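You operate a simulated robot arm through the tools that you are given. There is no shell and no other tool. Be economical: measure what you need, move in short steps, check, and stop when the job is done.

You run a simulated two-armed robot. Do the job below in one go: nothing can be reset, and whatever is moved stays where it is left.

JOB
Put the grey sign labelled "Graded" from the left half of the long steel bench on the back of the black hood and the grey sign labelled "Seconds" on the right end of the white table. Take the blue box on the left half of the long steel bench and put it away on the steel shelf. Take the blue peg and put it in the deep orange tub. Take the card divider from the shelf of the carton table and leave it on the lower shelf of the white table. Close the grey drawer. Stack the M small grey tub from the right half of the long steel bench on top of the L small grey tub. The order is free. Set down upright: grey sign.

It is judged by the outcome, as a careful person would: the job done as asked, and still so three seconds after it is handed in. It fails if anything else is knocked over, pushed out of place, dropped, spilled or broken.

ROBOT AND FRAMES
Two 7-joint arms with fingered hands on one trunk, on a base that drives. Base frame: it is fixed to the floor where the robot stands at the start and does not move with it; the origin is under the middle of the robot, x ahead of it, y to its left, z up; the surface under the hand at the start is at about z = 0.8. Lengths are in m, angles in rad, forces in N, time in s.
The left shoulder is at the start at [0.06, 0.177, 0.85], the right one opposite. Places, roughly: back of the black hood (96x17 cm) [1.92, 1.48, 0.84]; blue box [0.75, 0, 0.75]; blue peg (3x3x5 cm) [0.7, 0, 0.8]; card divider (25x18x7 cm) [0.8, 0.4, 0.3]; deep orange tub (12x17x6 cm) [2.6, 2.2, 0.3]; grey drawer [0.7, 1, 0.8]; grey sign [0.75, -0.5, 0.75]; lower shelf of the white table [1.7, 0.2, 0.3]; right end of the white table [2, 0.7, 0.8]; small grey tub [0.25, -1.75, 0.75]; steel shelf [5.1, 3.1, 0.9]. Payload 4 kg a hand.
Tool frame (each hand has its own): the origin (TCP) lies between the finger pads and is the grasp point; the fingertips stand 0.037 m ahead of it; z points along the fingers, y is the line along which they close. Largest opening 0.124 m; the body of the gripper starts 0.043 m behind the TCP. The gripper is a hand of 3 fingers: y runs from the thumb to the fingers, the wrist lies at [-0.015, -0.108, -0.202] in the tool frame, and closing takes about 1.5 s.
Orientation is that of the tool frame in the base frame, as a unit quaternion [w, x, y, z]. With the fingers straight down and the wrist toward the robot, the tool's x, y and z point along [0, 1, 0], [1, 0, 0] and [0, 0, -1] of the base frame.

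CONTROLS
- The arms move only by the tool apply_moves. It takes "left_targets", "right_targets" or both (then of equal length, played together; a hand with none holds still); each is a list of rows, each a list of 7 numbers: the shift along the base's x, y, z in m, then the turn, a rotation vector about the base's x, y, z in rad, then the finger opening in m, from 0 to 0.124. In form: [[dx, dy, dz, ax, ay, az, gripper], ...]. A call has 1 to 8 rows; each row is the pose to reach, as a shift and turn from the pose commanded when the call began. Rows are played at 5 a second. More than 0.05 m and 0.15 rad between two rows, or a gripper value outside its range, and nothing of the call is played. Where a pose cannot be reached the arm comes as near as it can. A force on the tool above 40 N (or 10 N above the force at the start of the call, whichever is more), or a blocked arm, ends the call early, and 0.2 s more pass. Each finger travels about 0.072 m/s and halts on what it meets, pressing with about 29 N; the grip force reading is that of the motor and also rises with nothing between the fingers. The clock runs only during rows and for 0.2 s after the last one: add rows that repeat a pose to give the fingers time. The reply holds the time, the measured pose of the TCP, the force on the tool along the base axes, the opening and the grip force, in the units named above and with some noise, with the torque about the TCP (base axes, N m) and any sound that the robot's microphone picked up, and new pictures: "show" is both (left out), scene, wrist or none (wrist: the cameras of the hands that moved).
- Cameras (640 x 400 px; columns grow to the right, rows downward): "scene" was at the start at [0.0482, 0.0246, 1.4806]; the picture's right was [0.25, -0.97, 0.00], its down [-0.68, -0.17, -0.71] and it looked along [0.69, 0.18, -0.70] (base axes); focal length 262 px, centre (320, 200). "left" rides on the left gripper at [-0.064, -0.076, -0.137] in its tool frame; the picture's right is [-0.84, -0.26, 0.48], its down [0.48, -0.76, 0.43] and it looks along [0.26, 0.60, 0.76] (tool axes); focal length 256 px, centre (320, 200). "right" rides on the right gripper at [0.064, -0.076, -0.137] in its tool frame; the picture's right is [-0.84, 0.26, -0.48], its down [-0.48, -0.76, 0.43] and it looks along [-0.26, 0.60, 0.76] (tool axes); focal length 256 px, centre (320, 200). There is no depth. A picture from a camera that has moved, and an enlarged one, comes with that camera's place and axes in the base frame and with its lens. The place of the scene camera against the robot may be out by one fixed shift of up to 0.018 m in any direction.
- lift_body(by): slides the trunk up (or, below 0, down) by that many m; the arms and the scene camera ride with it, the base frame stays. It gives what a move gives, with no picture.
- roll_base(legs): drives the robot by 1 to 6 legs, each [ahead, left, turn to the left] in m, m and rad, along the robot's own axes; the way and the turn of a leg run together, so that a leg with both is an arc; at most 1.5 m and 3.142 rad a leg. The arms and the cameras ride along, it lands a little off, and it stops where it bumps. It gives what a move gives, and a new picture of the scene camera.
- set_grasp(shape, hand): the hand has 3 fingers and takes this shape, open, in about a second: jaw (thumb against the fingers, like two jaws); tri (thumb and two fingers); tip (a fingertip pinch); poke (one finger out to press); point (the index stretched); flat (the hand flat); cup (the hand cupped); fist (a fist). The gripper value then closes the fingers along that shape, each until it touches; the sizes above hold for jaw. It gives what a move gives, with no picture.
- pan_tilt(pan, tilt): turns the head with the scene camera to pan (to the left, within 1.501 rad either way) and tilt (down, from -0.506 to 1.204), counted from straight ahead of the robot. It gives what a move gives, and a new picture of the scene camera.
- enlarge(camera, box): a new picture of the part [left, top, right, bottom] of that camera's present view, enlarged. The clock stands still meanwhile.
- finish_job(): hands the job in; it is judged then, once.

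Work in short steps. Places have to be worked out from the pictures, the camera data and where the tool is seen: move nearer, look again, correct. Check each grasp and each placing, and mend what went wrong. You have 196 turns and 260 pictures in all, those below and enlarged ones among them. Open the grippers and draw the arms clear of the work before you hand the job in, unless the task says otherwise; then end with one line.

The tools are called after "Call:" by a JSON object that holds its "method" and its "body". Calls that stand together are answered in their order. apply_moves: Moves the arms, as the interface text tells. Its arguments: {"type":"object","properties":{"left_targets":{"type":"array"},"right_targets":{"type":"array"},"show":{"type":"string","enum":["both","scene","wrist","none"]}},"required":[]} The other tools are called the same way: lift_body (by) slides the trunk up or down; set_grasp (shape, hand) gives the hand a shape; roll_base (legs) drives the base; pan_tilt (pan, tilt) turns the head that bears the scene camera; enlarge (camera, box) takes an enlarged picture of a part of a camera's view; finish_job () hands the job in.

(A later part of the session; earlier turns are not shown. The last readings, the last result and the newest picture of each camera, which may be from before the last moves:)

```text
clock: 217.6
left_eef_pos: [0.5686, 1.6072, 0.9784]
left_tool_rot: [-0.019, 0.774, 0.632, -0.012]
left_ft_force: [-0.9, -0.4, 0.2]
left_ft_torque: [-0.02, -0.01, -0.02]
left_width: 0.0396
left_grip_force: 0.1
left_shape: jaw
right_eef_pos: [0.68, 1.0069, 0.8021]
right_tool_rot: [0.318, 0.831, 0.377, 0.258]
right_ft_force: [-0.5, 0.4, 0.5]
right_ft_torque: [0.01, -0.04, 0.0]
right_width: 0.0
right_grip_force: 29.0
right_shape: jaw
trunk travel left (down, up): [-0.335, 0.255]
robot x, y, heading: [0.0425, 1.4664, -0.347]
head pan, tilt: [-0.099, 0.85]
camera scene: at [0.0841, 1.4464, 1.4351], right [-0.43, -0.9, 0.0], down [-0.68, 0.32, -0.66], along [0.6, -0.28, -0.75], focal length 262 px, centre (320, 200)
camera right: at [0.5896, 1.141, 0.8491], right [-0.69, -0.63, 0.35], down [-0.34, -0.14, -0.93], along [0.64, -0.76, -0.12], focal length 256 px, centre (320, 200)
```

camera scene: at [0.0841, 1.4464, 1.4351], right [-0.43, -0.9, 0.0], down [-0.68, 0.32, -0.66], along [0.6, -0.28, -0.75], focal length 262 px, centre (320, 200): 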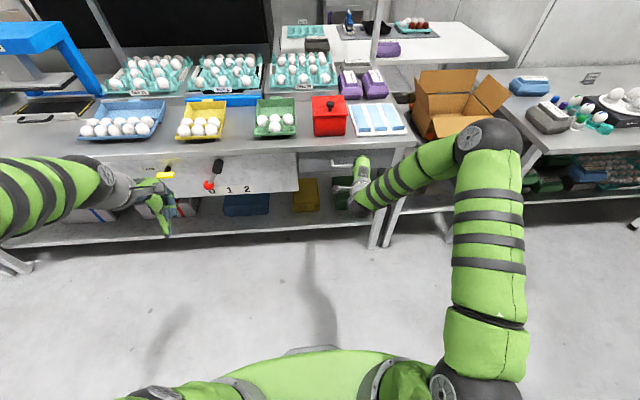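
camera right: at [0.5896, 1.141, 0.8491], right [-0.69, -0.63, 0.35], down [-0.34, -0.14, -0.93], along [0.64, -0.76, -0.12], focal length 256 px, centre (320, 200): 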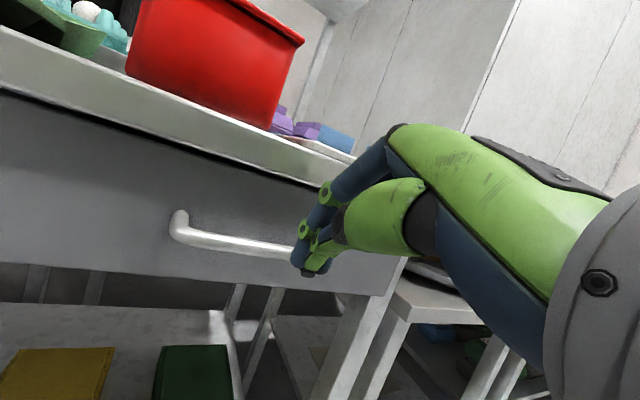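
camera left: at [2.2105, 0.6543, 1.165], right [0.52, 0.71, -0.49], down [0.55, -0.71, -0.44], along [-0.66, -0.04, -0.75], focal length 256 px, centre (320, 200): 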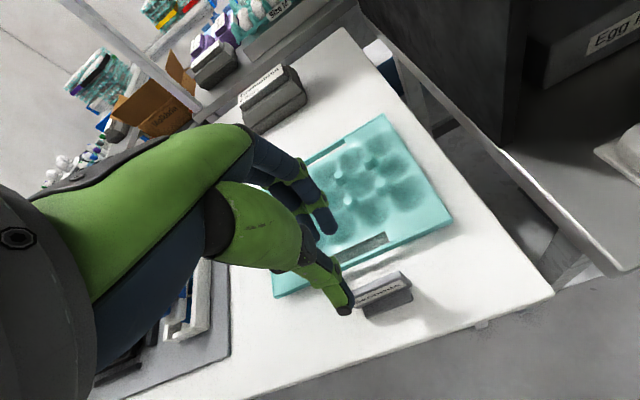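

The drawer moves freely. I keep pushing until it stops.

Call:
{"method": "apply_moves", "body": {"right_targets": [[0.03, -0.011, 0, 0, 0, 0, 0], [0.055, -0.02, 0, 0, 0, 0, 0], [0.08, -0.028, 0, 0, 0, 0, 0], [0.1, -0.035, 0, 0, 0, 0, 0], [0.12, -0.042, 0, 0, 0, 0, 0], [0.14, -0.049, 0, 0, 0, 0, 0]]}}

```text
clock: 218.0
left_eef_pos: [0.5674, 1.606, 0.9792]
left_tool_rot: [-0.019, 0.775, 0.631, -0.013]
left_ft_force: [0.2, -0.2, -0.5]
left_ft_torque: [0.0, 0.03, -0.02]
left_width: 0.0401
left_grip_force: 0.0
left_shape: jaw
right_eef_pos: [0.7046, 0.9951, 0.8072]
right_tool_rot: [0.321, 0.829, 0.376, 0.259]
right_ft_force: [-17.7, 6.1, 12.7]
right_ft_torque: [0.0, 0.22, -0.07]
right_width: 0.0001
right_grip_force: 28.7
right_shape: jaw
trunk travel left (down, up): [-0.335, 0.255]
robot x, y, heading: [0.0409, 1.4645, -0.342]
head pan, tilt: [-0.099, 0.85]
stopped in row 2 (right hand): the force on the tool passed its limit at 84 N (the readings are from after the stop); the commanded pose is now the measured one
camera scene: at [0.082, 1.4474, 1.4355], right [-0.43, -0.9, 0.0], down [-0.68, 0.32, -0.66], along [0.6, -0.28, -0.75], focal length 262 px, centre (320, 200)
camera right: at [0.6141, 1.1313, 0.8531], right [-0.7, -0.63, 0.35], down [-0.34, -0.14, -0.93], along [0.63, -0.76, -0.12], focal length 256 px, centre (320, 200)
```

scene: 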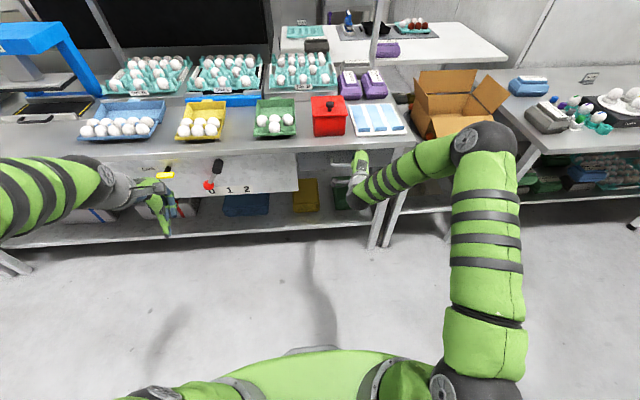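
right: 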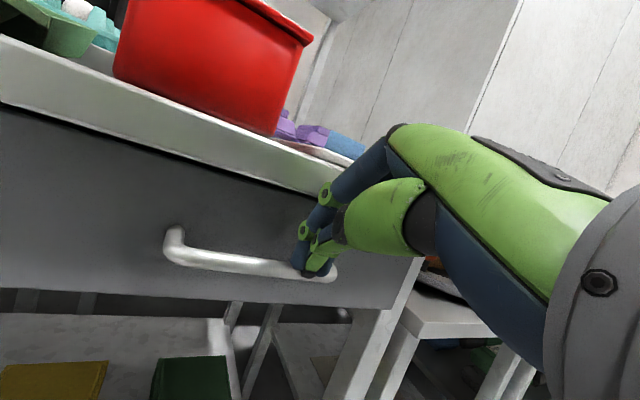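

It hit its stop (84 N) flush with the bench front. I back the hand off and restore it to pointing down, checking the drawer.

Call:
{"method": "apply_moves", "body": {"right_targets": [[-0.04, 0.013, 0, 0, 0, 0, 0], [-0.08, 0.027, 0, 0, 0, 0, 0], [-0.12, 0.04, 0.01, 0, 0, 0, 0.02], [-0.15, 0.05, 0.03, 0.046, 0.132, 0, 0.04], [-0.17, 0.057, 0.06, 0.093, 0.264, 0, 0.06], [-0.18, 0.06, 0.1, 0.14, 0.396, 0, 0.08], [-0.18, 0.06, 0.14, 0.186, 0.528, 0, 0.1]], "show": "scene"}}

Call:
{"method": "enlarge", "body": {"camera": "scene", "box": [260, 120, 440, 233]}}

```text
clock: 219.6
left_eef_pos: [0.5689, 1.6059, 0.9786]
left_tool_rot: [-0.019, 0.775, 0.632, -0.014]
left_ft_force: [0.0, -0.1, -0.1]
left_ft_torque: [0.01, -0.01, 0.02]
left_width: 0.0398
left_grip_force: 0.0
left_shape: jaw
right_eef_pos: [0.5254, 1.0567, 0.9459]
right_tool_rot: [0.132, 0.894, 0.423, 0.066]
right_ft_force: [0.7, 0.7, -0.1]
right_ft_torque: [-0.05, -0.02, 0.0]
right_width: 0.0997
right_grip_force: 0.1
right_shape: jaw
trunk travel left (down, up): [-0.335, 0.255]
robot x, y, heading: [0.0426, 1.465, -0.341]
head pan, tilt: [-0.099, 0.85]
camera scene: at [0.0836, 1.4467, 1.4351], right [-0.43, -0.9, 0.0], down [-0.68, 0.32, -0.66], along [0.6, -0.28, -0.75], focal length 262 px, centre (320, 200)
```

scene: 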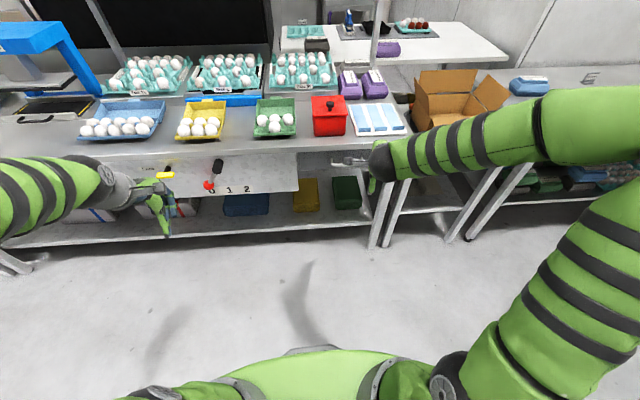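

```text
3.54 times, centred on (350, 176) of scene
camera zoom: at [0.0836, 1.4467, 1.4351], right [-0.43, -0.9, 0.0], down [-0.68, 0.32, -0.66], along [0.6, -0.28, -0.75], focal length 927 px, centre (214, 283)
```

zoom: 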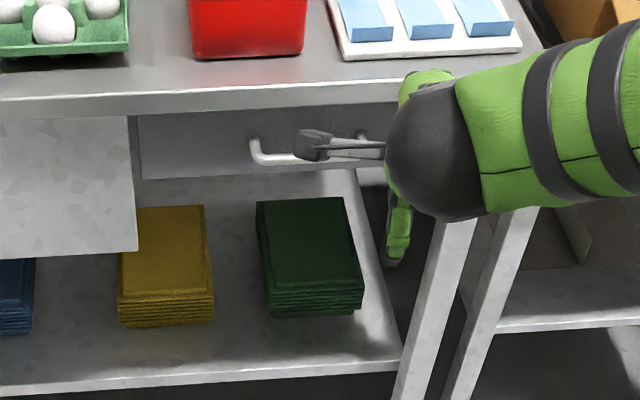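

The drawer is closed. I level the right hand, raise the trunk, and slide right to the peg.

Call:
{"method": "apply_moves", "body": {"right_targets": [[-0.02, 0.01, 0.03, 0.09, 0.115, 0, 0.1], [-0.04, 0.013, 0.06, 0.18, 0.23, 0, 0.1]], "show": "none"}}

Call:
{"method": "lift_body", "body": {"by": 0.1}}

Call:
{"method": "roll_base", "body": {"legs": [[0, -0.95, 0], [0.3, 0, 0]]}}

Call:
{"method": "pan_tilt", "body": {"pan": -0.2, "tilt": 0.95}}

```text
clock: 220.2
left_eef_pos: [0.5696, 1.6069, 0.978]
left_tool_rot: [-0.019, 0.774, 0.632, -0.013]
left_ft_force: [-0.2, 0.4, 0.2]
left_ft_torque: [-0.05, 0.03, -0.02]
left_width: 0.04
left_grip_force: 0.0
left_shape: jaw
right_eef_pos: [0.4863, 1.0705, 1.0063]
right_tool_rot: [0.004, 0.904, 0.427, 0.001]
right_ft_force: [-0.8, -0.1, 0.0]
right_ft_torque: [0.01, -0.03, 0.03]
right_width: 0.1
right_grip_force: 0.0
right_shape: jaw
trunk travel left (down, up): [-0.335, 0.255]
robot x, y, heading: [0.0427, 1.4649, -0.344]
head pan, tilt: [-0.099, 0.85]
```

```text
clock: 221.6
left_eef_pos: [0.5695, 1.6059, 1.0773]
left_tool_rot: [-0.018, 0.774, 0.633, -0.013]
left_ft_force: [0.4, 0.6, -0.5]
left_ft_torque: [0.02, 0.02, 0.02]
left_width: 0.04
left_grip_force: 0.2
left_shape: jaw
right_eef_pos: [0.4855, 1.069, 1.1068]
right_tool_rot: [0.003, 0.905, 0.426, 0.0]
right_ft_force: [-0.2, -0.5, 0.1]
right_ft_torque: [0.0, 0.03, 0.0]
right_width: 0.0998
right_grip_force: 0.1
right_shape: jaw
trunk travel left (down, up): [-0.435, 0.155]
robot x, y, heading: [0.0419, 1.4653, -0.344]
head pan, tilt: [-0.099, 0.85]
```

```text
clock: 228.2
left_eef_pos: [0.5274, 0.6023, 1.077]
left_tool_rot: [-0.02, 0.778, 0.628, -0.013]
left_ft_force: [0.0, 0.3, 0.4]
left_ft_torque: [0.0, 0.03, 0.01]
left_width: 0.04
left_grip_force: 0.0
left_shape: jaw
right_eef_pos: [0.437, 0.0645, 1.1054]
right_tool_rot: [0.002, 0.906, 0.422, 0.0]
right_ft_force: [0.4, 0.0, -0.8]
right_ft_torque: [0.03, -0.02, 0.02]
right_width: 0.0999
right_grip_force: 0.0
right_shape: jaw
trunk travel left (down, up): [-0.435, 0.155]
robot x, y, heading: [0.001, 0.4653, -0.358]
head pan, tilt: [-0.099, 0.85]
camera scene: at [0.0405, 0.446, 1.5351], right [-0.44, -0.9, 0.0], down [-0.68, 0.33, -0.66], along [0.59, -0.29, -0.75], focal length 262 px, centre (320, 200)
```

scene: 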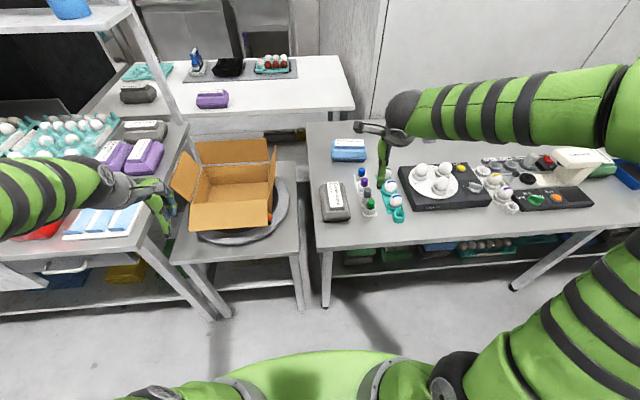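

```text
clock: 228.8
left_eef_pos: [0.5269, 0.6001, 1.0783]
left_tool_rot: [-0.019, 0.778, 0.628, -0.012]
left_ft_force: [-1.7, 0.3, -0.6]
left_ft_torque: [0.02, -0.02, -0.02]
left_width: 0.0399
left_grip_force: 0.1
left_shape: jaw
right_eef_pos: [0.4365, 0.0647, 1.1052]
right_tool_rot: [0.002, 0.906, 0.423, 0.001]
right_ft_force: [-0.1, 0.7, 0.5]
right_ft_torque: [0.01, 0.0, 0.0]
right_width: 0.1
right_grip_force: 0.1
right_shape: jaw
trunk travel left (down, up): [-0.435, 0.155]
robot x, y, heading: [-0.0024, 0.465, -0.354]
head pan, tilt: [-0.201, 0.949]
camera scene: at [0.0312, 0.4423, 1.5277], right [-0.53, -0.85, 0.0], down [-0.69, 0.43, -0.58], along [0.49, -0.31, -0.81], focal length 262 px, centre (320, 200)
```

scene: 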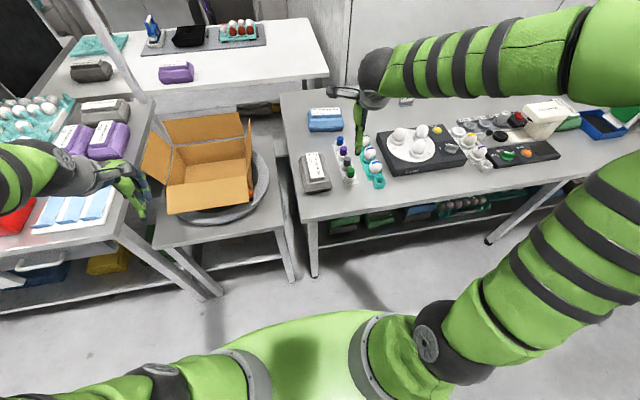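

Peg at about [0.635,-0.03]. I move the right hand above it and look at its surroundings.

Call:
{"method": "apply_moves", "body": {"right_targets": [[0.03, -0.02, -0.01, 0, 0, 0.1, 0.1], [0.065, -0.035, -0.02, 0, 0, 0.2, 0.1], [0.1, -0.05, -0.03, 0, 0, 0.3, 0.1], [0.135, -0.065, -0.05, 0, 0, 0.36, 0.1], [0.165, -0.08, -0.08, 0, 0, 0.36, 0.08], [0.18, -0.095, -0.11, 0, 0, 0.36, 0.08]], "show": "wrist"}}

Call:
{"method": "enlarge", "body": {"camera": "scene", "box": [290, 100, 410, 200]}}

```text
clock: 230.2
left_eef_pos: [0.5268, 0.6005, 1.0787]
left_tool_rot: [-0.02, 0.777, 0.629, -0.013]
left_ft_force: [0.6, -0.1, 0.6]
left_ft_torque: [0.01, 0.02, 0.0]
left_width: 0.0399
left_grip_force: 0.1
left_shape: jaw
right_eef_pos: [0.6173, -0.0273, 0.9964]
right_tool_rot: [0.003, 0.816, 0.578, 0.001]
right_ft_force: [0.5, 0.7, -0.6]
right_ft_torque: [-0.01, -0.01, 0.02]
right_width: 0.0804
right_grip_force: 0.1
right_shape: jaw
trunk travel left (down, up): [-0.435, 0.155]
robot x, y, heading: [-0.0037, 0.4627, -0.358]
head pan, tilt: [-0.201, 0.949]
camera right: at [0.5643, 0.0572, 1.1322], right [-0.04, -0.87, 0.49], down [-0.88, -0.2, -0.44], along [0.48, -0.44, -0.76], focal length 256 px, centre (320, 200)
```

right: 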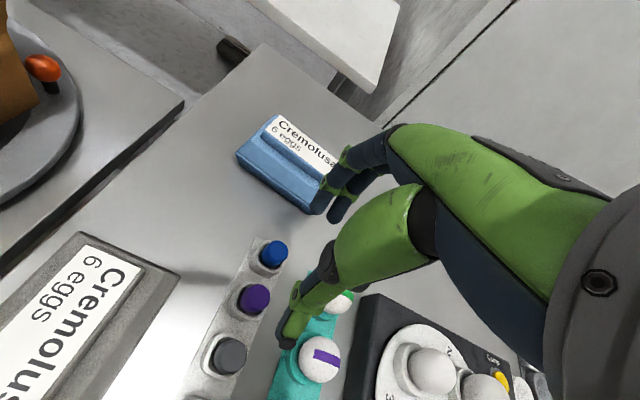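

```text
4.00 times, centred on (350, 150) of scene
camera zoom: at [0.0316, 0.4419, 1.5277], right [-0.53, -0.85, 0.0], down [-0.69, 0.43, -0.58], along [0.49, -0.31, -0.81], focal length 1048 px, centre (200, 400)
```

zoom: 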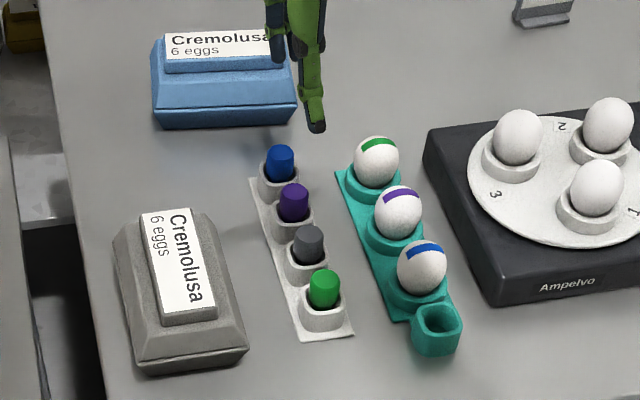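

Peg top is at about [0.662,-0.046,0.833], row along e1. I rotate the hand ~1 rad to grip across the row, and lower to above it.

Call:
{"method": "apply_moves", "body": {"right_targets": [[0.01, -0.003, 0, 0, 0, 0.145, 0.08], [0.02, -0.006, 0, 0, 0, 0.29, 0.08], [0.03, -0.01, -0.01, 0, 0, 0.435, 0.07], [0.04, -0.015, -0.02, 0, 0, 0.58, 0.06], [0.045, -0.02, -0.035, 0, 0, 0.725, 0.05], [0.045, -0.02, -0.055, 0, 0, 0.87, 0.05], [0.045, -0.02, -0.08, 0, 0, 1.0, 0.05]], "show": "wrist"}}

Call:
{"method": "enlarge", "body": {"camera": "scene", "box": [290, 100, 410, 200]}}

```text
clock: 231.8
left_eef_pos: [0.5272, 0.5997, 1.0781]
left_tool_rot: [-0.02, 0.778, 0.628, -0.012]
left_ft_force: [0.1, -0.2, 0.3]
left_ft_torque: [0.0, 0.02, 0.0]
left_width: 0.0397
left_grip_force: 0.1
left_shape: jaw
right_eef_pos: [0.6626, -0.0503, 0.914]
right_tool_rot: [0.002, 0.439, 0.898, 0.003]
right_ft_force: [-0.7, -0.2, 0.1]
right_ft_torque: [0.01, -0.02, -0.01]
right_width: 0.0502
right_grip_force: 0.1
right_shape: jaw
trunk travel left (down, up): [-0.435, 0.155]
robot x, y, heading: [0.0024, 0.4675, -0.351]
head pan, tilt: [-0.201, 0.949]
camera right: at [0.5614, -0.0477, 1.0505], right [0.71, -0.51, 0.48], down [-0.3, -0.85, -0.44], along [0.63, 0.17, -0.76], focal length 256 px, centre (320, 200)
```

right: 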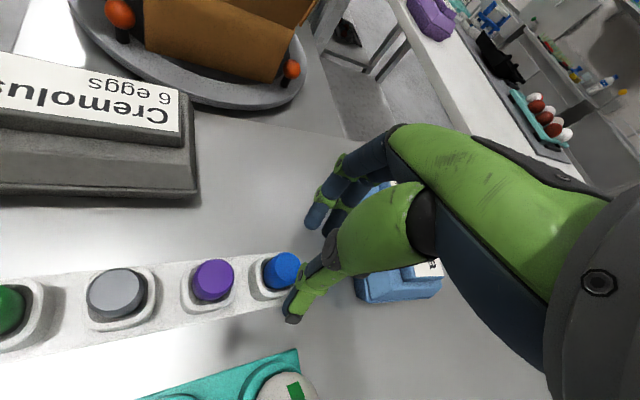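

```text
4.00 times, centred on (350, 150) of scene
camera zoom: at [0.0315, 0.4419, 1.5277], right [-0.53, -0.85, 0.0], down [-0.69, 0.43, -0.58], along [0.49, -0.31, -0.81], focal length 1048 px, centre (200, 400)
```

zoom: 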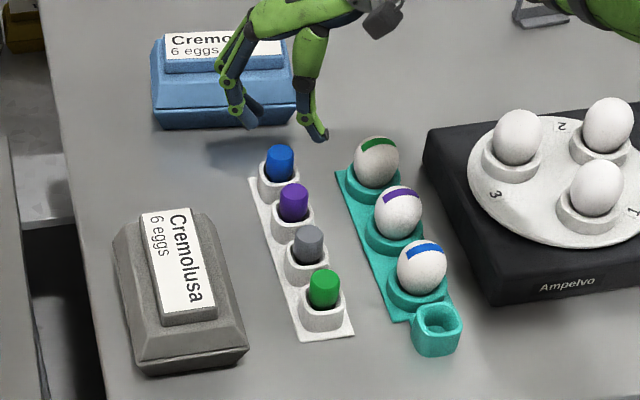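

Peg at ~[0.665,-0.044]; nearly centred. I descend to 0.848 and close.

Call:
{"method": "apply_moves", "body": {"right_targets": [[0.003, 0.006, -0.03, 0, 0, 0, 0.05], [0.003, 0.006, -0.055, 0, 0, 0, 0.05], [0.003, 0.006, -0.067, 0, 0, 0, 0.05], [0.003, 0.006, -0.067, 0, 0, 0, 0.03], [0.003, 0.006, -0.067, 0, 0, 0, 0.01], [0.003, 0.006, -0.067, 0, 0, 0, 0.0], [0.003, 0.006, -0.067, 0, 0, 0, 0.0]], "show": "wrist"}}

```text
clock: 233.4
left_eef_pos: [0.5252, 0.6014, 1.0785]
left_tool_rot: [-0.019, 0.778, 0.628, -0.012]
left_ft_force: [-1.1, -0.1, -0.1]
left_ft_torque: [0.0, -0.01, 0.04]
left_width: 0.0401
left_grip_force: 0.1
left_shape: jaw
right_eef_pos: [0.6657, -0.0455, 0.8494]
right_tool_rot: [0.003, 0.44, 0.898, 0.002]
right_ft_force: [-3.0, -13.5, 21.8]
right_ft_torque: [-0.53, 0.26, -0.02]
right_width: 0.0434
right_grip_force: 29.0
right_shape: jaw
trunk travel left (down, up): [-0.435, 0.155]
robot x, y, heading: [-0.0, 0.4635, -0.355]
head pan, tilt: [-0.201, 0.949]
camera right: at [0.563, -0.0428, 0.9855], right [0.71, -0.51, 0.49], down [-0.3, -0.85, -0.44], along [0.64, 0.16, -0.75], focal length 256 px, centre (320, 200)
```

right: 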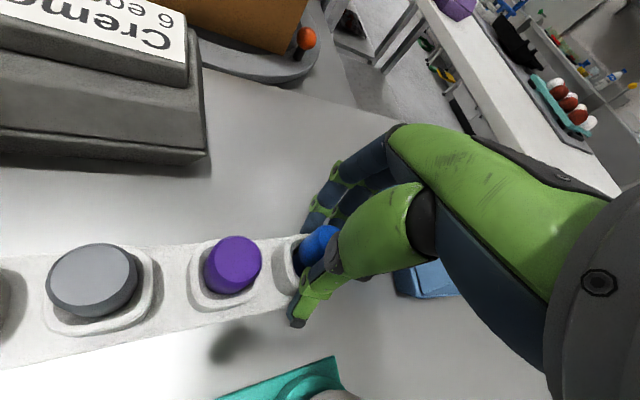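

Opening stopped at 0.043 with side force – I'm gripping the holder cup. I open, rise 1.8 cm, and close on the peg itself.

Call:
{"method": "apply_moves", "body": {"right_targets": [[0, 0, 0, 0, 0, 0, 0.055], [0, 0, 0, 0, 0, 0, 0.06], [0, 0, 0.018, 0, 0, 0, 0.06], [0, 0, 0.018, 0, 0, 0, 0.03], [0, 0, 0.018, 0, 0, 0, 0.01], [0, 0, 0.018, 0, 0, 0, 0.0], [0, 0, 0.018, 0, 0, 0, 0.0]], "show": "wrist"}}

Call:
{"method": "enlarge", "body": {"camera": "scene", "box": [290, 100, 410, 200]}}

```text
clock: 235.0
left_eef_pos: [0.5265, 0.6022, 1.0794]
left_tool_rot: [-0.019, 0.777, 0.629, -0.013]
left_ft_force: [0.5, 0.3, -0.1]
left_ft_torque: [0.01, 0.01, 0.02]
left_width: 0.0398
left_grip_force: 0.1
left_shape: jaw
right_eef_pos: [0.6657, -0.0423, 0.8661]
right_tool_rot: [0.002, 0.44, 0.898, 0.003]
right_ft_force: [-0.3, 4.8, 8.3]
right_ft_torque: [-0.05, 0.33, 0.04]
right_width: 0.0295
right_grip_force: 29.2
right_shape: jaw
trunk travel left (down, up): [-0.435, 0.155]
robot x, y, heading: [-0.0034, 0.4678, -0.352]
head pan, tilt: [-0.201, 0.949]
camera right: at [0.5638, -0.0397, 1.0027], right [0.71, -0.51, 0.49], down [-0.3, -0.85, -0.44], along [0.63, 0.17, -0.76], focal length 256 px, centre (320, 200)
```

right: 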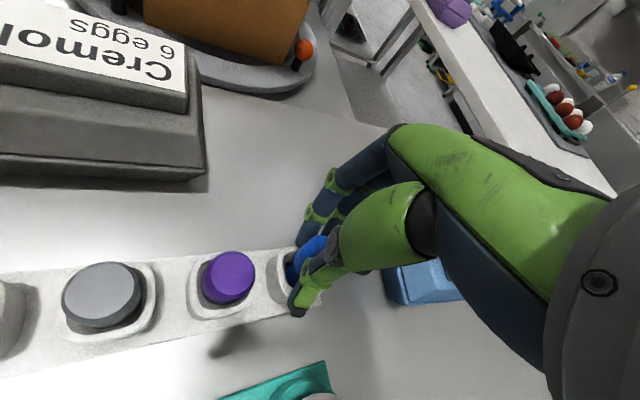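

```text
4.00 times, centred on (350, 150) of scene
camera zoom: at [0.0305, 0.4431, 1.5278], right [-0.53, -0.85, 0.0], down [-0.69, 0.43, -0.58], along [0.49, -0.31, -0.81], focal length 1048 px, centre (200, 400)
```

zoom: 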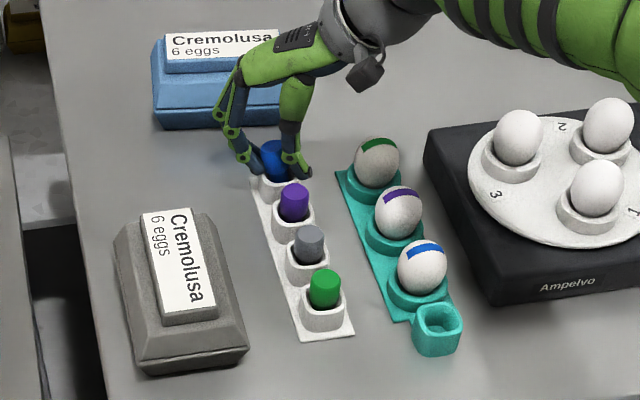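

Width 0.0295 fits the 3 cm peg. I lift it straight up and check.

Call:
{"method": "apply_moves", "body": {"right_targets": [[0, 0, 0.015, 0, 0, 0, 0], [0, 0, 0.035, 0, 0, 0, 0], [0, 0, 0.065, 0, 0, 0, 0], [0, 0, 0.1, 0, 0, 0, 0], [0, 0, 0.14, 0, 0, 0, 0], [0, 0, 0.18, 0, 0, 0, 0]], "show": "wrist"}}

Call:
{"method": "enlarge", "body": {"camera": "scene", "box": [290, 100, 410, 200]}}

```text
clock: 236.4
left_eef_pos: [0.527, 0.601, 1.078]
left_tool_rot: [-0.018, 0.778, 0.628, -0.013]
left_ft_force: [-0.4, -0.5, 0.7]
left_ft_torque: [0.01, 0.0, -0.01]
left_width: 0.0401
left_grip_force: 0.1
left_shape: jaw
right_eef_pos: [0.6663, -0.0429, 1.0456]
right_tool_rot: [0.002, 0.44, 0.898, 0.001]
right_ft_force: [0.2, 0.1, -0.2]
right_ft_torque: [-0.01, 0.03, -0.01]
right_width: 0.0239
right_grip_force: 28.8
right_shape: jaw
trunk travel left (down, up): [-0.435, 0.155]
robot x, y, heading: [-0.0025, 0.4665, -0.358]
head pan, tilt: [-0.201, 0.949]
camera right: at [0.5637, -0.04, 1.1817], right [0.71, -0.51, 0.49], down [-0.3, -0.85, -0.44], along [0.63, 0.17, -0.76], focal length 256 px, centre (320, 200)
```

right: 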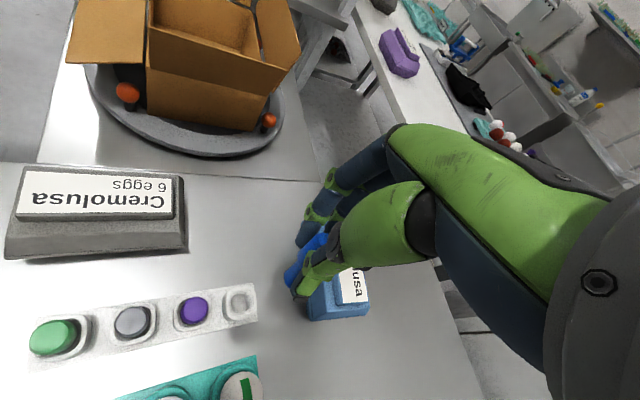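

```text
4.00 times, centred on (350, 150) of scene
camera zoom: at [0.031, 0.4426, 1.5276], right [-0.53, -0.85, 0.0], down [-0.69, 0.43, -0.58], along [0.49, -0.31, -0.81], focal length 1048 px, centre (200, 400)
```

zoom: 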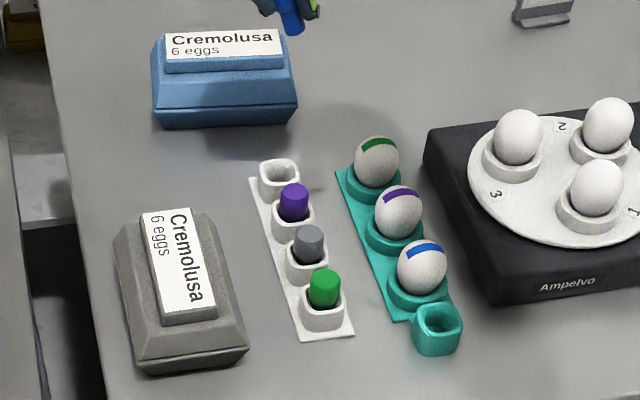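

Peg is held; the rack is unmoved. I retract the right hand, then shift right so the left hand can take the blue box.

Call:
{"method": "apply_moves", "body": {"right_targets": [[-0.036, 0.01, 0.01, 0, 0, -0.13, 0], [-0.072, 0.02, 0.02, 0, 0, -0.26, 0], [-0.108, 0.03, 0.03, 0, 0, -0.39, 0], [-0.144, 0.04, 0.04, 0, 0, -0.52, 0], [-0.18, 0.05, 0.05, 0, 0, -0.65, 0], [-0.216, 0.06, 0.05, 0, 0, -0.78, 0], [-0.252, 0.07, 0.05, 0, 0, -0.91, 0], [-0.288, 0.08, 0.05, 0, 0, -1.0, 0]], "show": "none"}}

Call:
{"method": "roll_base", "body": {"legs": [[-0.03, -0.5, 0]]}}

Call:
{"method": "pan_tilt", "body": {"pan": 0.25, "tilt": 0.85}}

```text
clock: 238.2
left_eef_pos: [0.5257, 0.6009, 1.0788]
left_tool_rot: [-0.019, 0.778, 0.628, -0.014]
left_ft_force: [1.0, -0.8, -0.1]
left_ft_torque: [-0.01, 0.02, -0.02]
left_width: 0.04
left_grip_force: 0.1
left_shape: jaw
right_eef_pos: [0.3751, 0.0336, 1.0964]
right_tool_rot: [0.003, 0.817, 0.577, 0.001]
right_ft_force: [0.2, 0.3, 0.6]
right_ft_torque: [-0.01, -0.04, -0.01]
right_width: 0.0238
right_grip_force: 28.6
right_shape: jaw
trunk travel left (down, up): [-0.435, 0.155]
robot x, y, heading: [-0.0025, 0.4665, -0.356]
head pan, tilt: [-0.201, 0.949]
```

```text
clock: 241.2
left_eef_pos: [0.32, 0.1332, 1.0775]
left_tool_rot: [-0.02, 0.778, 0.627, -0.012]
left_ft_force: [0.1, 0.4, -0.3]
left_ft_torque: [-0.02, -0.04, 0.0]
left_width: 0.04
left_grip_force: 0.0
left_shape: jaw
right_eef_pos: [0.1694, -0.4337, 1.0958]
right_tool_rot: [0.003, 0.817, 0.577, 0.001]
right_ft_force: [-0.3, 0.1, -0.6]
right_ft_torque: [0.02, 0.02, 0.02]
right_width: 0.0238
right_grip_force: 29.3
right_shape: jaw
trunk travel left (down, up): [-0.435, 0.155]
robot x, y, heading: [-0.2028, -0.0037, -0.357]
head pan, tilt: [-0.201, 0.949]
camera scene: at [-0.1751, -0.0256, 1.5277], right [-0.53, -0.85, 0.0], down [-0.69, 0.43, -0.58], along [0.49, -0.31, -0.81], focal length 262 px, centre (320, 200)
```

scene: 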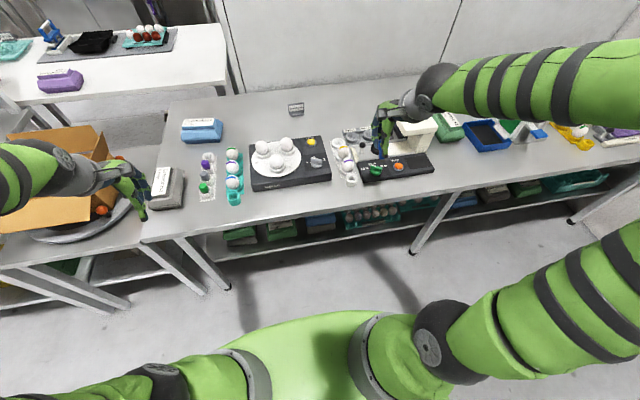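

```text
clock: 242.1
left_eef_pos: [0.3213, 0.1338, 1.0774]
left_tool_rot: [-0.019, 0.778, 0.627, -0.013]
left_ft_force: [-0.5, -0.3, 0.3]
left_ft_torque: [-0.02, -0.02, 0.0]
left_width: 0.0397
left_grip_force: 0.0
left_shape: jaw
right_eef_pos: [0.1701, -0.4335, 1.0967]
right_tool_rot: [0.003, 0.817, 0.576, 0.0]
right_ft_force: [-0.1, -0.1, -0.7]
right_ft_torque: [0.0, 0.0, 0.03]
right_width: 0.0237
right_grip_force: 29.9
right_shape: jaw
trunk travel left (down, up): [-0.435, 0.155]
robot x, y, heading: [-0.2095, -0.0038, -0.357]
head pan, tilt: [0.25, 0.85]
camera scene: at [-0.1588, 0.0051, 1.5352], right [-0.11, -0.99, 0.0], down [-0.75, 0.08, -0.66], along [0.66, -0.07, -0.75], focal length 262 px, centre (320, 200)
```

scene: 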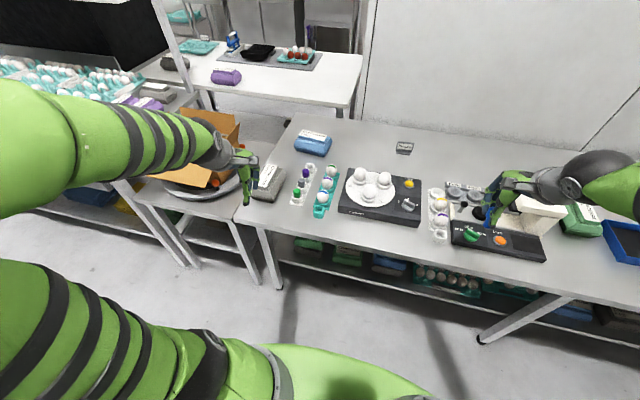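

I come 0.15 m nearer and bring the left hand over the blue box.

Call:
{"method": "roll_base", "body": {"legs": [[0.14, 0, 0]]}}

Call:
{"method": "apply_moves", "body": {"left_targets": [[0.04, -0.01, 0, 0, 0, 0, 0.06], [0.08, -0.03, 0, 0, 0, 0, 0.08], [0.12, -0.05, 0, 0, 0, 0, 0.1], [0.16, -0.07, 0, 0, 0, 0, 0.124], [0.2, -0.09, 0, 0, 0, 0, 0.124], [0.24, -0.11, 0, 0, 0, 0, 0.124], [0.28, -0.125, -0.01, 0, 0, 0, 0.124], [0.305, -0.135, -0.03, 0, 0, 0, 0.124]], "show": "wrist"}}

```text
clock: 243.4
left_eef_pos: [0.4536, 0.0841, 1.078]
left_tool_rot: [-0.02, 0.777, 0.629, -0.013]
left_ft_force: [-0.2, 0.1, -0.4]
left_ft_torque: [-0.06, 0.02, 0.0]
left_width: 0.0398
left_grip_force: 0.1
left_shape: jaw
right_eef_pos: [0.3028, -0.4814, 1.0958]
right_tool_rot: [0.003, 0.816, 0.577, 0.0]
right_ft_force: [0.1, -0.2, 0.3]
right_ft_torque: [0.03, 0.01, 0.03]
right_width: 0.0238
right_grip_force: 28.4
right_shape: jaw
trunk travel left (down, up): [-0.435, 0.155]
robot x, y, heading: [-0.0717, -0.0475, -0.357]
head pan, tilt: [0.25, 0.85]
camera scene: at [-0.0253, -0.0445, 1.5351], right [-0.11, -0.99, 0.0], down [-0.75, 0.08, -0.66], along [0.66, -0.07, -0.75], focal length 262 px, centre (320, 200)
```

scene: 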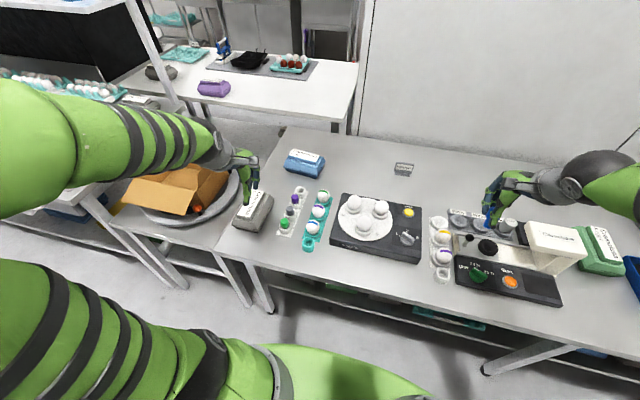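

```text
clock: 245.2
left_eef_pos: [0.7599, -0.0484, 1.0461]
left_tool_rot: [-0.019, 0.778, 0.628, -0.013]
left_ft_force: [0.3, -0.6, 0.2]
left_ft_torque: [0.02, 0.02, 0.01]
left_width: 0.1237
left_grip_force: 0.1
left_shape: jaw
right_eef_pos: [0.303, -0.482, 1.0954]
right_tool_rot: [0.002, 0.817, 0.577, 0.0]
right_ft_force: [0.7, 0.5, 0.0]
right_ft_torque: [-0.02, 0.0, 0.0]
right_width: 0.0236
right_grip_force: 29.0
right_shape: jaw
trunk travel left (down, up): [-0.435, 0.155]
robot x, y, heading: [-0.076, -0.0537, -0.354]
head pan, tilt: [0.25, 0.85]
camera left: at [0.6783, -0.0961, 1.1857], right [-0.45, -0.76, -0.47], down [-0.66, 0.64, -0.4], along [0.6, 0.14, -0.79], focal length 256 px, centre (320, 200)
```

left: 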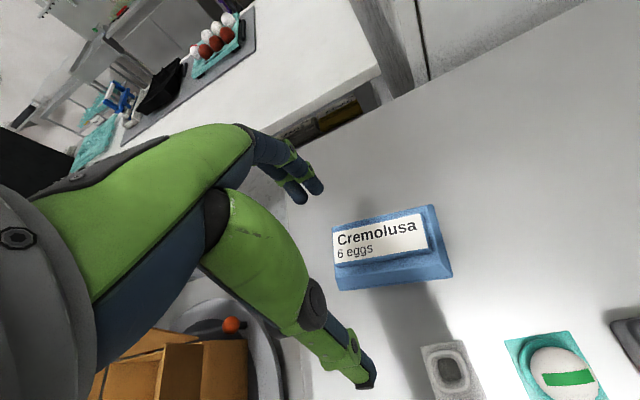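

Box is ~16×9.5 cm, centre about [0.815,-0.07], yaw ≈ −0.47. I align above it and check again.

Call:
{"method": "apply_moves", "body": {"left_targets": [[0.02, -0.007, -0.02, -0.006, -0.022, -0.13, 0.124], [0.04, -0.015, -0.05, -0.013, -0.044, -0.26, 0.124], [0.055, -0.022, -0.09, -0.013, -0.044, -0.26, 0.124]], "show": "wrist"}}

Call:
{"method": "enlarge", "body": {"camera": "scene", "box": [240, 110, 400, 210]}}

```text
clock: 246.1
left_eef_pos: [0.8136, -0.0701, 0.9558]
left_tool_rot: [-0.002, 0.853, 0.522, 0.003]
left_ft_force: [0.7, 0.3, 0.1]
left_ft_torque: [0.0, 0.03, 0.03]
left_width: 0.1235
left_grip_force: 0.0
left_shape: jaw
right_eef_pos: [0.303, -0.4835, 1.0959]
right_tool_rot: [0.003, 0.817, 0.576, 0.001]
right_ft_force: [-0.1, -0.2, 0.4]
right_ft_torque: [-0.02, 0.02, -0.02]
right_width: 0.0238
right_grip_force: 28.8
right_shape: jaw
trunk travel left (down, up): [-0.435, 0.155]
robot x, y, heading: [-0.0743, -0.0465, -0.351]
head pan, tilt: [0.25, 0.85]
camera left: at [0.717, -0.0939, 1.0925], right [-0.61, -0.63, -0.49], down [-0.46, 0.78, -0.43], along [0.65, -0.04, -0.76], focal length 256 px, centre (320, 200)
```

left: 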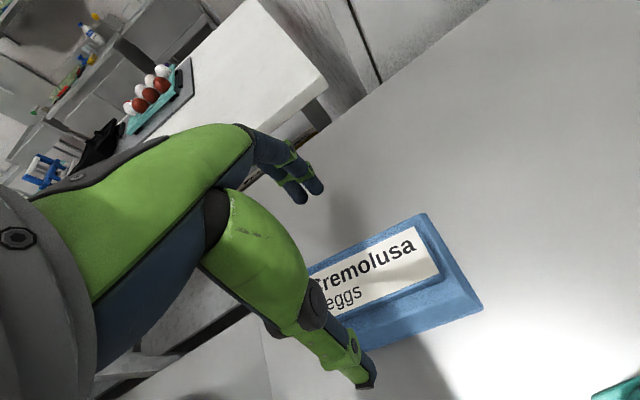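

```text
4.00 times, centred on (320, 160) of scene
camera zoom: at [-0.0257, -0.0441, 1.5352], right [-0.11, -0.99, 0.0], down [-0.75, 0.08, -0.66], along [0.66, -0.07, -0.75], focal length 1048 px, centre (320, 360)
```

zoom: 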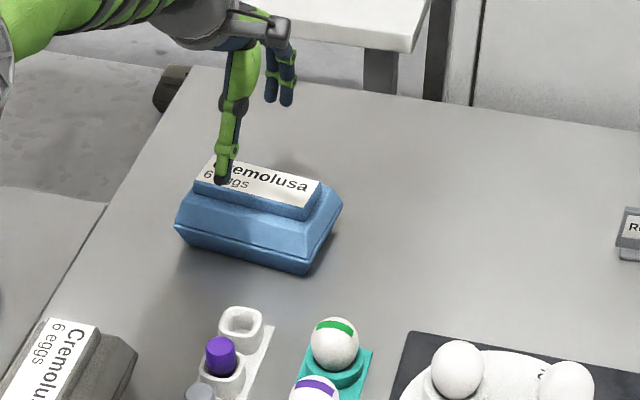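

Alignment confirmed. I descend to z≈0.846 and close on the box.

Call:
{"method": "apply_moves", "body": {"left_targets": [[0.001, -0.001, -0.04, 0, 0, 0, 0.124], [0.001, -0.001, -0.08, 0, 0, 0, 0.124], [0.001, -0.001, -0.109, 0, 0, 0, 0.124], [0.001, -0.001, -0.109, 0, 0, 0, 0.1], [0.001, -0.001, -0.109, 0, 0, 0, 0.08], [0.001, -0.001, -0.109, 0, 0, 0, 0.06], [0.001, -0.001, -0.109, 0, 0, 0, 0.05]], "show": "wrist"}}

Call:
{"method": "enlarge", "body": {"camera": "scene", "box": [240, 110, 400, 210]}}

```text
clock: 247.7
left_eef_pos: [0.8141, -0.0703, 0.8482]
left_tool_rot: [-0.001, 0.853, 0.522, 0.002]
left_ft_force: [-1.7, 0.7, 0.9]
left_ft_torque: [-0.04, -0.12, -0.02]
left_width: 0.0929
left_grip_force: 28.6
left_shape: jaw
right_eef_pos: [0.3031, -0.4824, 1.0953]
right_tool_rot: [0.003, 0.817, 0.577, 0.0]
right_ft_force: [0.4, -0.5, 0.7]
right_ft_torque: [-0.03, 0.0, 0.0]
right_width: 0.0238
right_grip_force: 29.2
right_shape: jaw
trunk travel left (down, up): [-0.435, 0.155]
robot x, y, heading: [-0.0752, -0.0452, -0.35]
head pan, tilt: [0.25, 0.85]
camera left: at [0.7162, -0.0945, 0.9846], right [-0.61, -0.63, -0.49], down [-0.46, 0.78, -0.43], along [0.65, -0.04, -0.76], focal length 256 px, centre (320, 200)
```

left: 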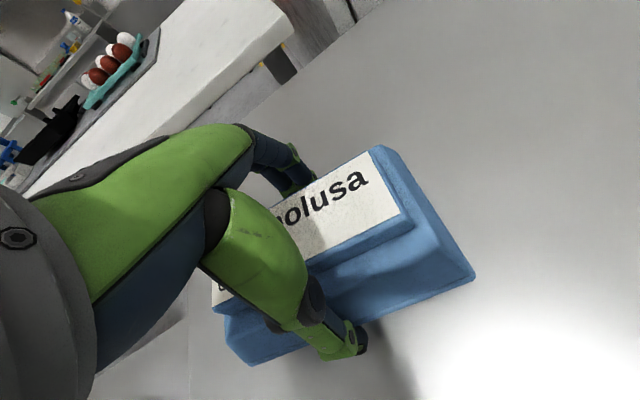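

```text
4.00 times, centred on (320, 160) of scene
camera zoom: at [-0.0265, -0.0439, 1.5352], right [-0.11, -0.99, 0.0], down [-0.75, 0.08, -0.66], along [0.66, -0.07, -0.75], focal length 1048 px, centre (320, 360)
```

zoom: 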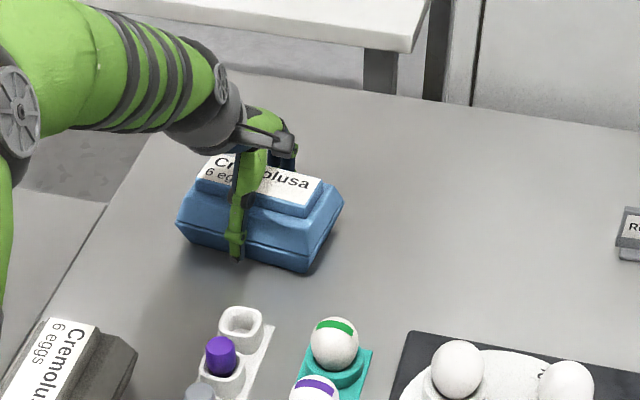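

Gripped at 0.093. I lift and retract the box.

Call:
{"method": "apply_moves", "body": {"left_targets": [[0, 0, 0.03, 0, 0, 0, 0.05], [0, 0, 0.07, 0, 0, 0, 0.05], [0, 0, 0.115, 0, 0, 0, 0.05], [-0.01, 0.004, 0.16, 0, 0, 0, 0.05], [-0.045, 0.015, 0.19, 0, 0, 0.03, 0.05], [-0.085, 0.03, 0.21, 0, 0, 0.06, 0.05], [-0.125, 0.045, 0.225, 0, 0, 0.09, 0.05], [-0.17, 0.06, 0.23, 0, 0, 0.12, 0.05]], "show": "wrist"}}

Call:
{"method": "apply_moves", "body": {"left_targets": [[-0.04, 0.02, 0, 0, 0, 0, 0.05], [-0.08, 0.04, 0, 0, 0, 0, 0.05], [-0.12, 0.06, 0, 0, 0, 0, 0.05], [-0.16, 0.08, 0, 0, 0, 0, 0.05]], "show": "none"}}

```text
clock: 249.4
left_eef_pos: [0.6429, -0.0136, 1.079]
left_tool_rot: [-0.002, 0.82, 0.573, 0.004]
left_ft_force: [-0.5, 0.9, -4.8]
left_ft_torque: [0.01, -0.01, -0.01]
left_width: 0.093
left_grip_force: 29.2
left_shape: jaw
right_eef_pos: [0.3023, -0.4824, 1.0964]
right_tool_rot: [0.004, 0.817, 0.577, 0.001]
right_ft_force: [-0.4, 0.3, 0.4]
right_ft_torque: [0.01, 0.01, -0.05]
right_width: 0.024
right_grip_force: 29.0
right_shape: jaw
trunk travel left (down, up): [-0.435, 0.155]
robot x, y, heading: [-0.0739, -0.0517, -0.356]
head pan, tilt: [0.25, 0.85]
camera left: at [0.5499, -0.0489, 1.2146], right [-0.53, -0.69, -0.49], down [-0.55, 0.72, -0.43], along [0.65, 0.04, -0.76], focal length 256 px, centre (320, 200)
```

left: 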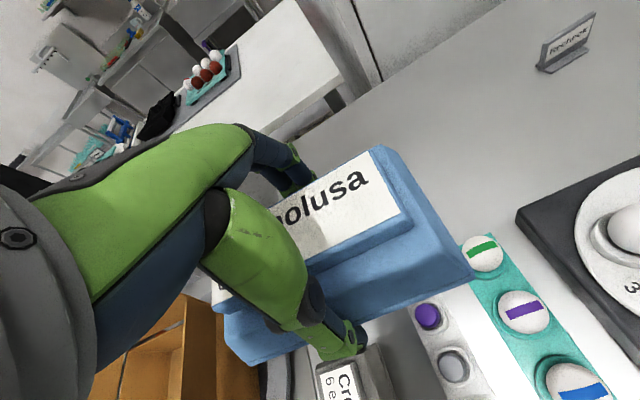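

```text
clock: 250.4
left_eef_pos: [0.4823, 0.068, 1.0798]
left_tool_rot: [-0.001, 0.82, 0.573, 0.003]
left_ft_force: [-0.1, -0.1, -4.1]
left_ft_torque: [-0.04, 0.02, -0.01]
left_width: 0.0935
left_grip_force: 29.0
left_shape: jaw
right_eef_pos: [0.3021, -0.4814, 1.0962]
right_tool_rot: [0.004, 0.816, 0.578, 0.002]
right_ft_force: [-0.4, -0.5, 0.0]
right_ft_torque: [0.0, -0.01, 0.01]
right_width: 0.0234
right_grip_force: 28.8
right_shape: jaw
trunk travel left (down, up): [-0.435, 0.155]
robot x, y, heading: [-0.0735, -0.0532, -0.362]
head pan, tilt: [0.25, 0.85]
```

Box secured. I raise the trunk and drive back out, sliding left along the bench front to the gap.

Call:
{"method": "lift_body", "body": {"by": 0.145}}

Call:
{"method": "roll_base", "body": {"legs": [[-0.5, 0, 0], [0, 1.5, 0], [0, 1.5, 0], [-0.08, 1.49, 0.012]]}}

```text
clock: 252.2
left_eef_pos: [0.4838, 0.0679, 1.2244]
left_tool_rot: [-0.002, 0.82, 0.573, 0.003]
left_ft_force: [0.5, -0.4, -4.2]
left_ft_torque: [0.01, -0.02, 0.01]
left_width: 0.0937
left_grip_force: 29.1
left_shape: jaw
right_eef_pos: [0.3025, -0.482, 1.2412]
right_tool_rot: [0.001, 0.817, 0.577, 0.001]
right_ft_force: [-0.4, -0.7, 0.0]
right_ft_torque: [0.0, -0.02, 0.0]
right_width: 0.0238
right_grip_force: 28.9
right_shape: jaw
trunk travel left (down, up): [-0.58, 0.01]
robot x, y, heading: [-0.0765, -0.0531, -0.358]
head pan, tilt: [0.25, 0.85]
```

```text
clock: 276.1
left_eef_pos: [1.5269, 4.4508, 1.2238]
left_tool_rot: [-0.001, 0.818, 0.575, 0.002]
left_ft_force: [-0.2, 0.0, -3.8]
left_ft_torque: [0.02, 0.01, 0.01]
left_width: 0.0933
left_grip_force: 29.2
left_shape: jaw
right_eef_pos: [1.3516, 3.899, 1.242]
right_tool_rot: [0.003, 0.815, 0.579, 0.001]
right_ft_force: [-0.2, 0.4, 0.2]
right_ft_torque: [-0.02, 0.01, 0.0]
right_width: 0.0237
right_grip_force: 29.1
right_shape: jaw
trunk travel left (down, up): [-0.58, 0.01]
robot x, y, heading: [0.97, 4.3285, -0.351]
head pan, tilt: [0.25, 0.85]
camera scene: at [1.0193, 4.3353, 1.6802], right [-0.1, -1.0, 0.0], down [-0.75, 0.07, -0.66], along [0.66, -0.06, -0.75], focal length 262 px, centre (320, 200)
```

scene: 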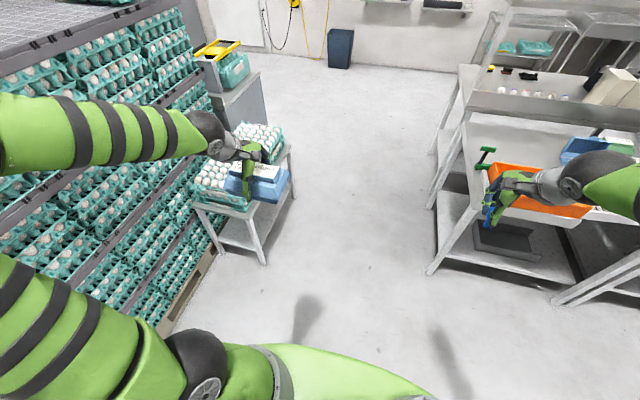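

Aligned with the gap (e2≈3.36). I go through along the proven path.

Call:
{"method": "roll_base", "body": {"legs": [[1.18, 0, 0], [0, 0, 0.7], [0.776, -0.317, 0], [0.972, -0.756, 0]]}}

```text
clock: 293.7
left_eef_pos: [4.4123, 3.9782, 1.2241]
left_tool_rot: [-0.004, 0.572, 0.82, 0.001]
left_ft_force: [0.0, -0.6, -4.4]
left_ft_torque: [0.02, 0.0, 0.02]
left_width: 0.0934
left_grip_force: 29.2
left_shape: jaw
right_eef_pos: [4.6297, 3.4426, 1.2411]
right_tool_rot: [0.002, 0.567, 0.824, 0.002]
right_ft_force: [-0.4, -0.2, 0.4]
right_ft_torque: [0.01, -0.03, 0.0]
right_width: 0.0236
right_grip_force: 28.9
right_shape: jaw
trunk travel left (down, up): [-0.58, 0.01]
robot x, y, heading: [4.0598, 3.5299, 0.349]
head pan, tilt: [0.25, 0.85]
camera scene: at [4.0983, 3.5655, 1.6802], right [0.56, -0.83, 0.0], down [-0.62, -0.42, -0.66], along [0.55, 0.37, -0.75], focal length 262 px, centre (320, 200)
```

scene: 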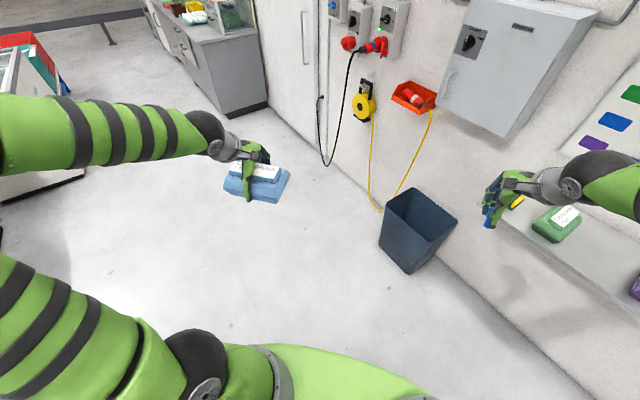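

I turn to face the wall shelf squarely and look at it.

Call:
{"method": "roll_base", "body": {"legs": [[0, 0, -0.694], [0.1, -0.35, 0]]}}

Call:
{"method": "pan_tilt", "body": {"pan": 0.1, "tilt": 0.6}}

```text
clock: 297.9
left_eef_pos: [4.5971, 3.2848, 1.2243]
left_tool_rot: [-0.003, 0.817, 0.576, 0.002]
left_ft_force: [-0.3, 0.2, -4.2]
left_ft_torque: [0.03, 0.03, -0.04]
left_width: 0.093
left_grip_force: 28.7
left_shape: jaw
right_eef_pos: [4.4207, 2.7325, 1.2403]
right_tool_rot: [0.003, 0.814, 0.581, 0.0]
right_ft_force: [0.7, -0.6, -1.0]
right_ft_torque: [0.03, 0.0, -0.01]
right_width: 0.0233
right_grip_force: 29.2
right_shape: jaw
trunk travel left (down, up): [-0.58, 0.01]
robot x, y, heading: [4.0349, 3.1634, -0.347]
head pan, tilt: [0.25, 0.85]
camera scene: at [4.0872, 3.1684, 1.6802], right [-0.1, -1.0, 0.0], down [-0.75, 0.07, -0.66], along [0.66, -0.06, -0.75], focal length 262 px, centre (320, 200)
```

scene: 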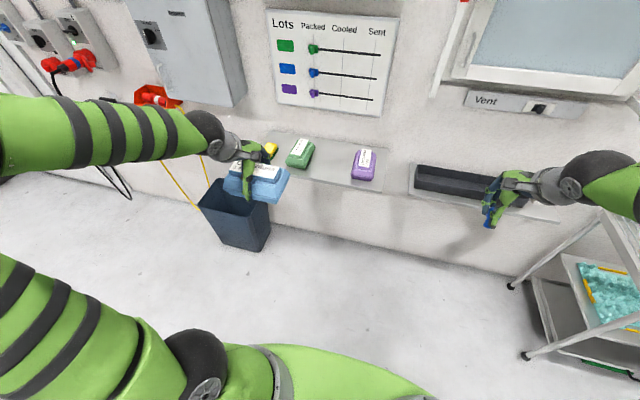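

```text
clock: 298.7
left_eef_pos: [4.595, 3.2852, 1.2242]
left_tool_rot: [-0.002, 0.817, 0.577, 0.002]
left_ft_force: [0.4, 0.1, -4.9]
left_ft_torque: [0.03, 0.01, -0.02]
left_width: 0.0935
left_grip_force: 29.3
left_shape: jaw
right_eef_pos: [4.4208, 2.7337, 1.241]
right_tool_rot: [0.003, 0.814, 0.581, 0.001]
right_ft_force: [0.1, 0.7, -0.5]
right_ft_torque: [0.01, -0.03, 0.02]
right_width: 0.0233
right_grip_force: 29.3
right_shape: jaw
trunk travel left (down, up): [-0.58, 0.01]
robot x, y, heading: [4.0366, 3.1655, -0.345]
head pan, tilt: [0.099, 0.6]
camera scene: at [4.0952, 3.1557, 1.701], right [-0.24, -0.97, 0.0], down [-0.55, 0.14, -0.82], along [0.8, -0.2, -0.57], focal length 262 px, centre (320, 200)
```

scene: 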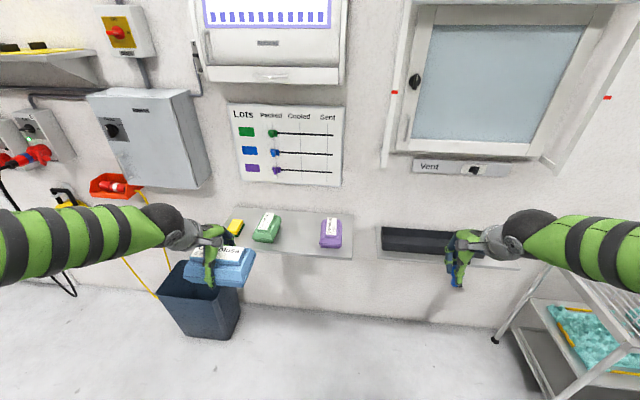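

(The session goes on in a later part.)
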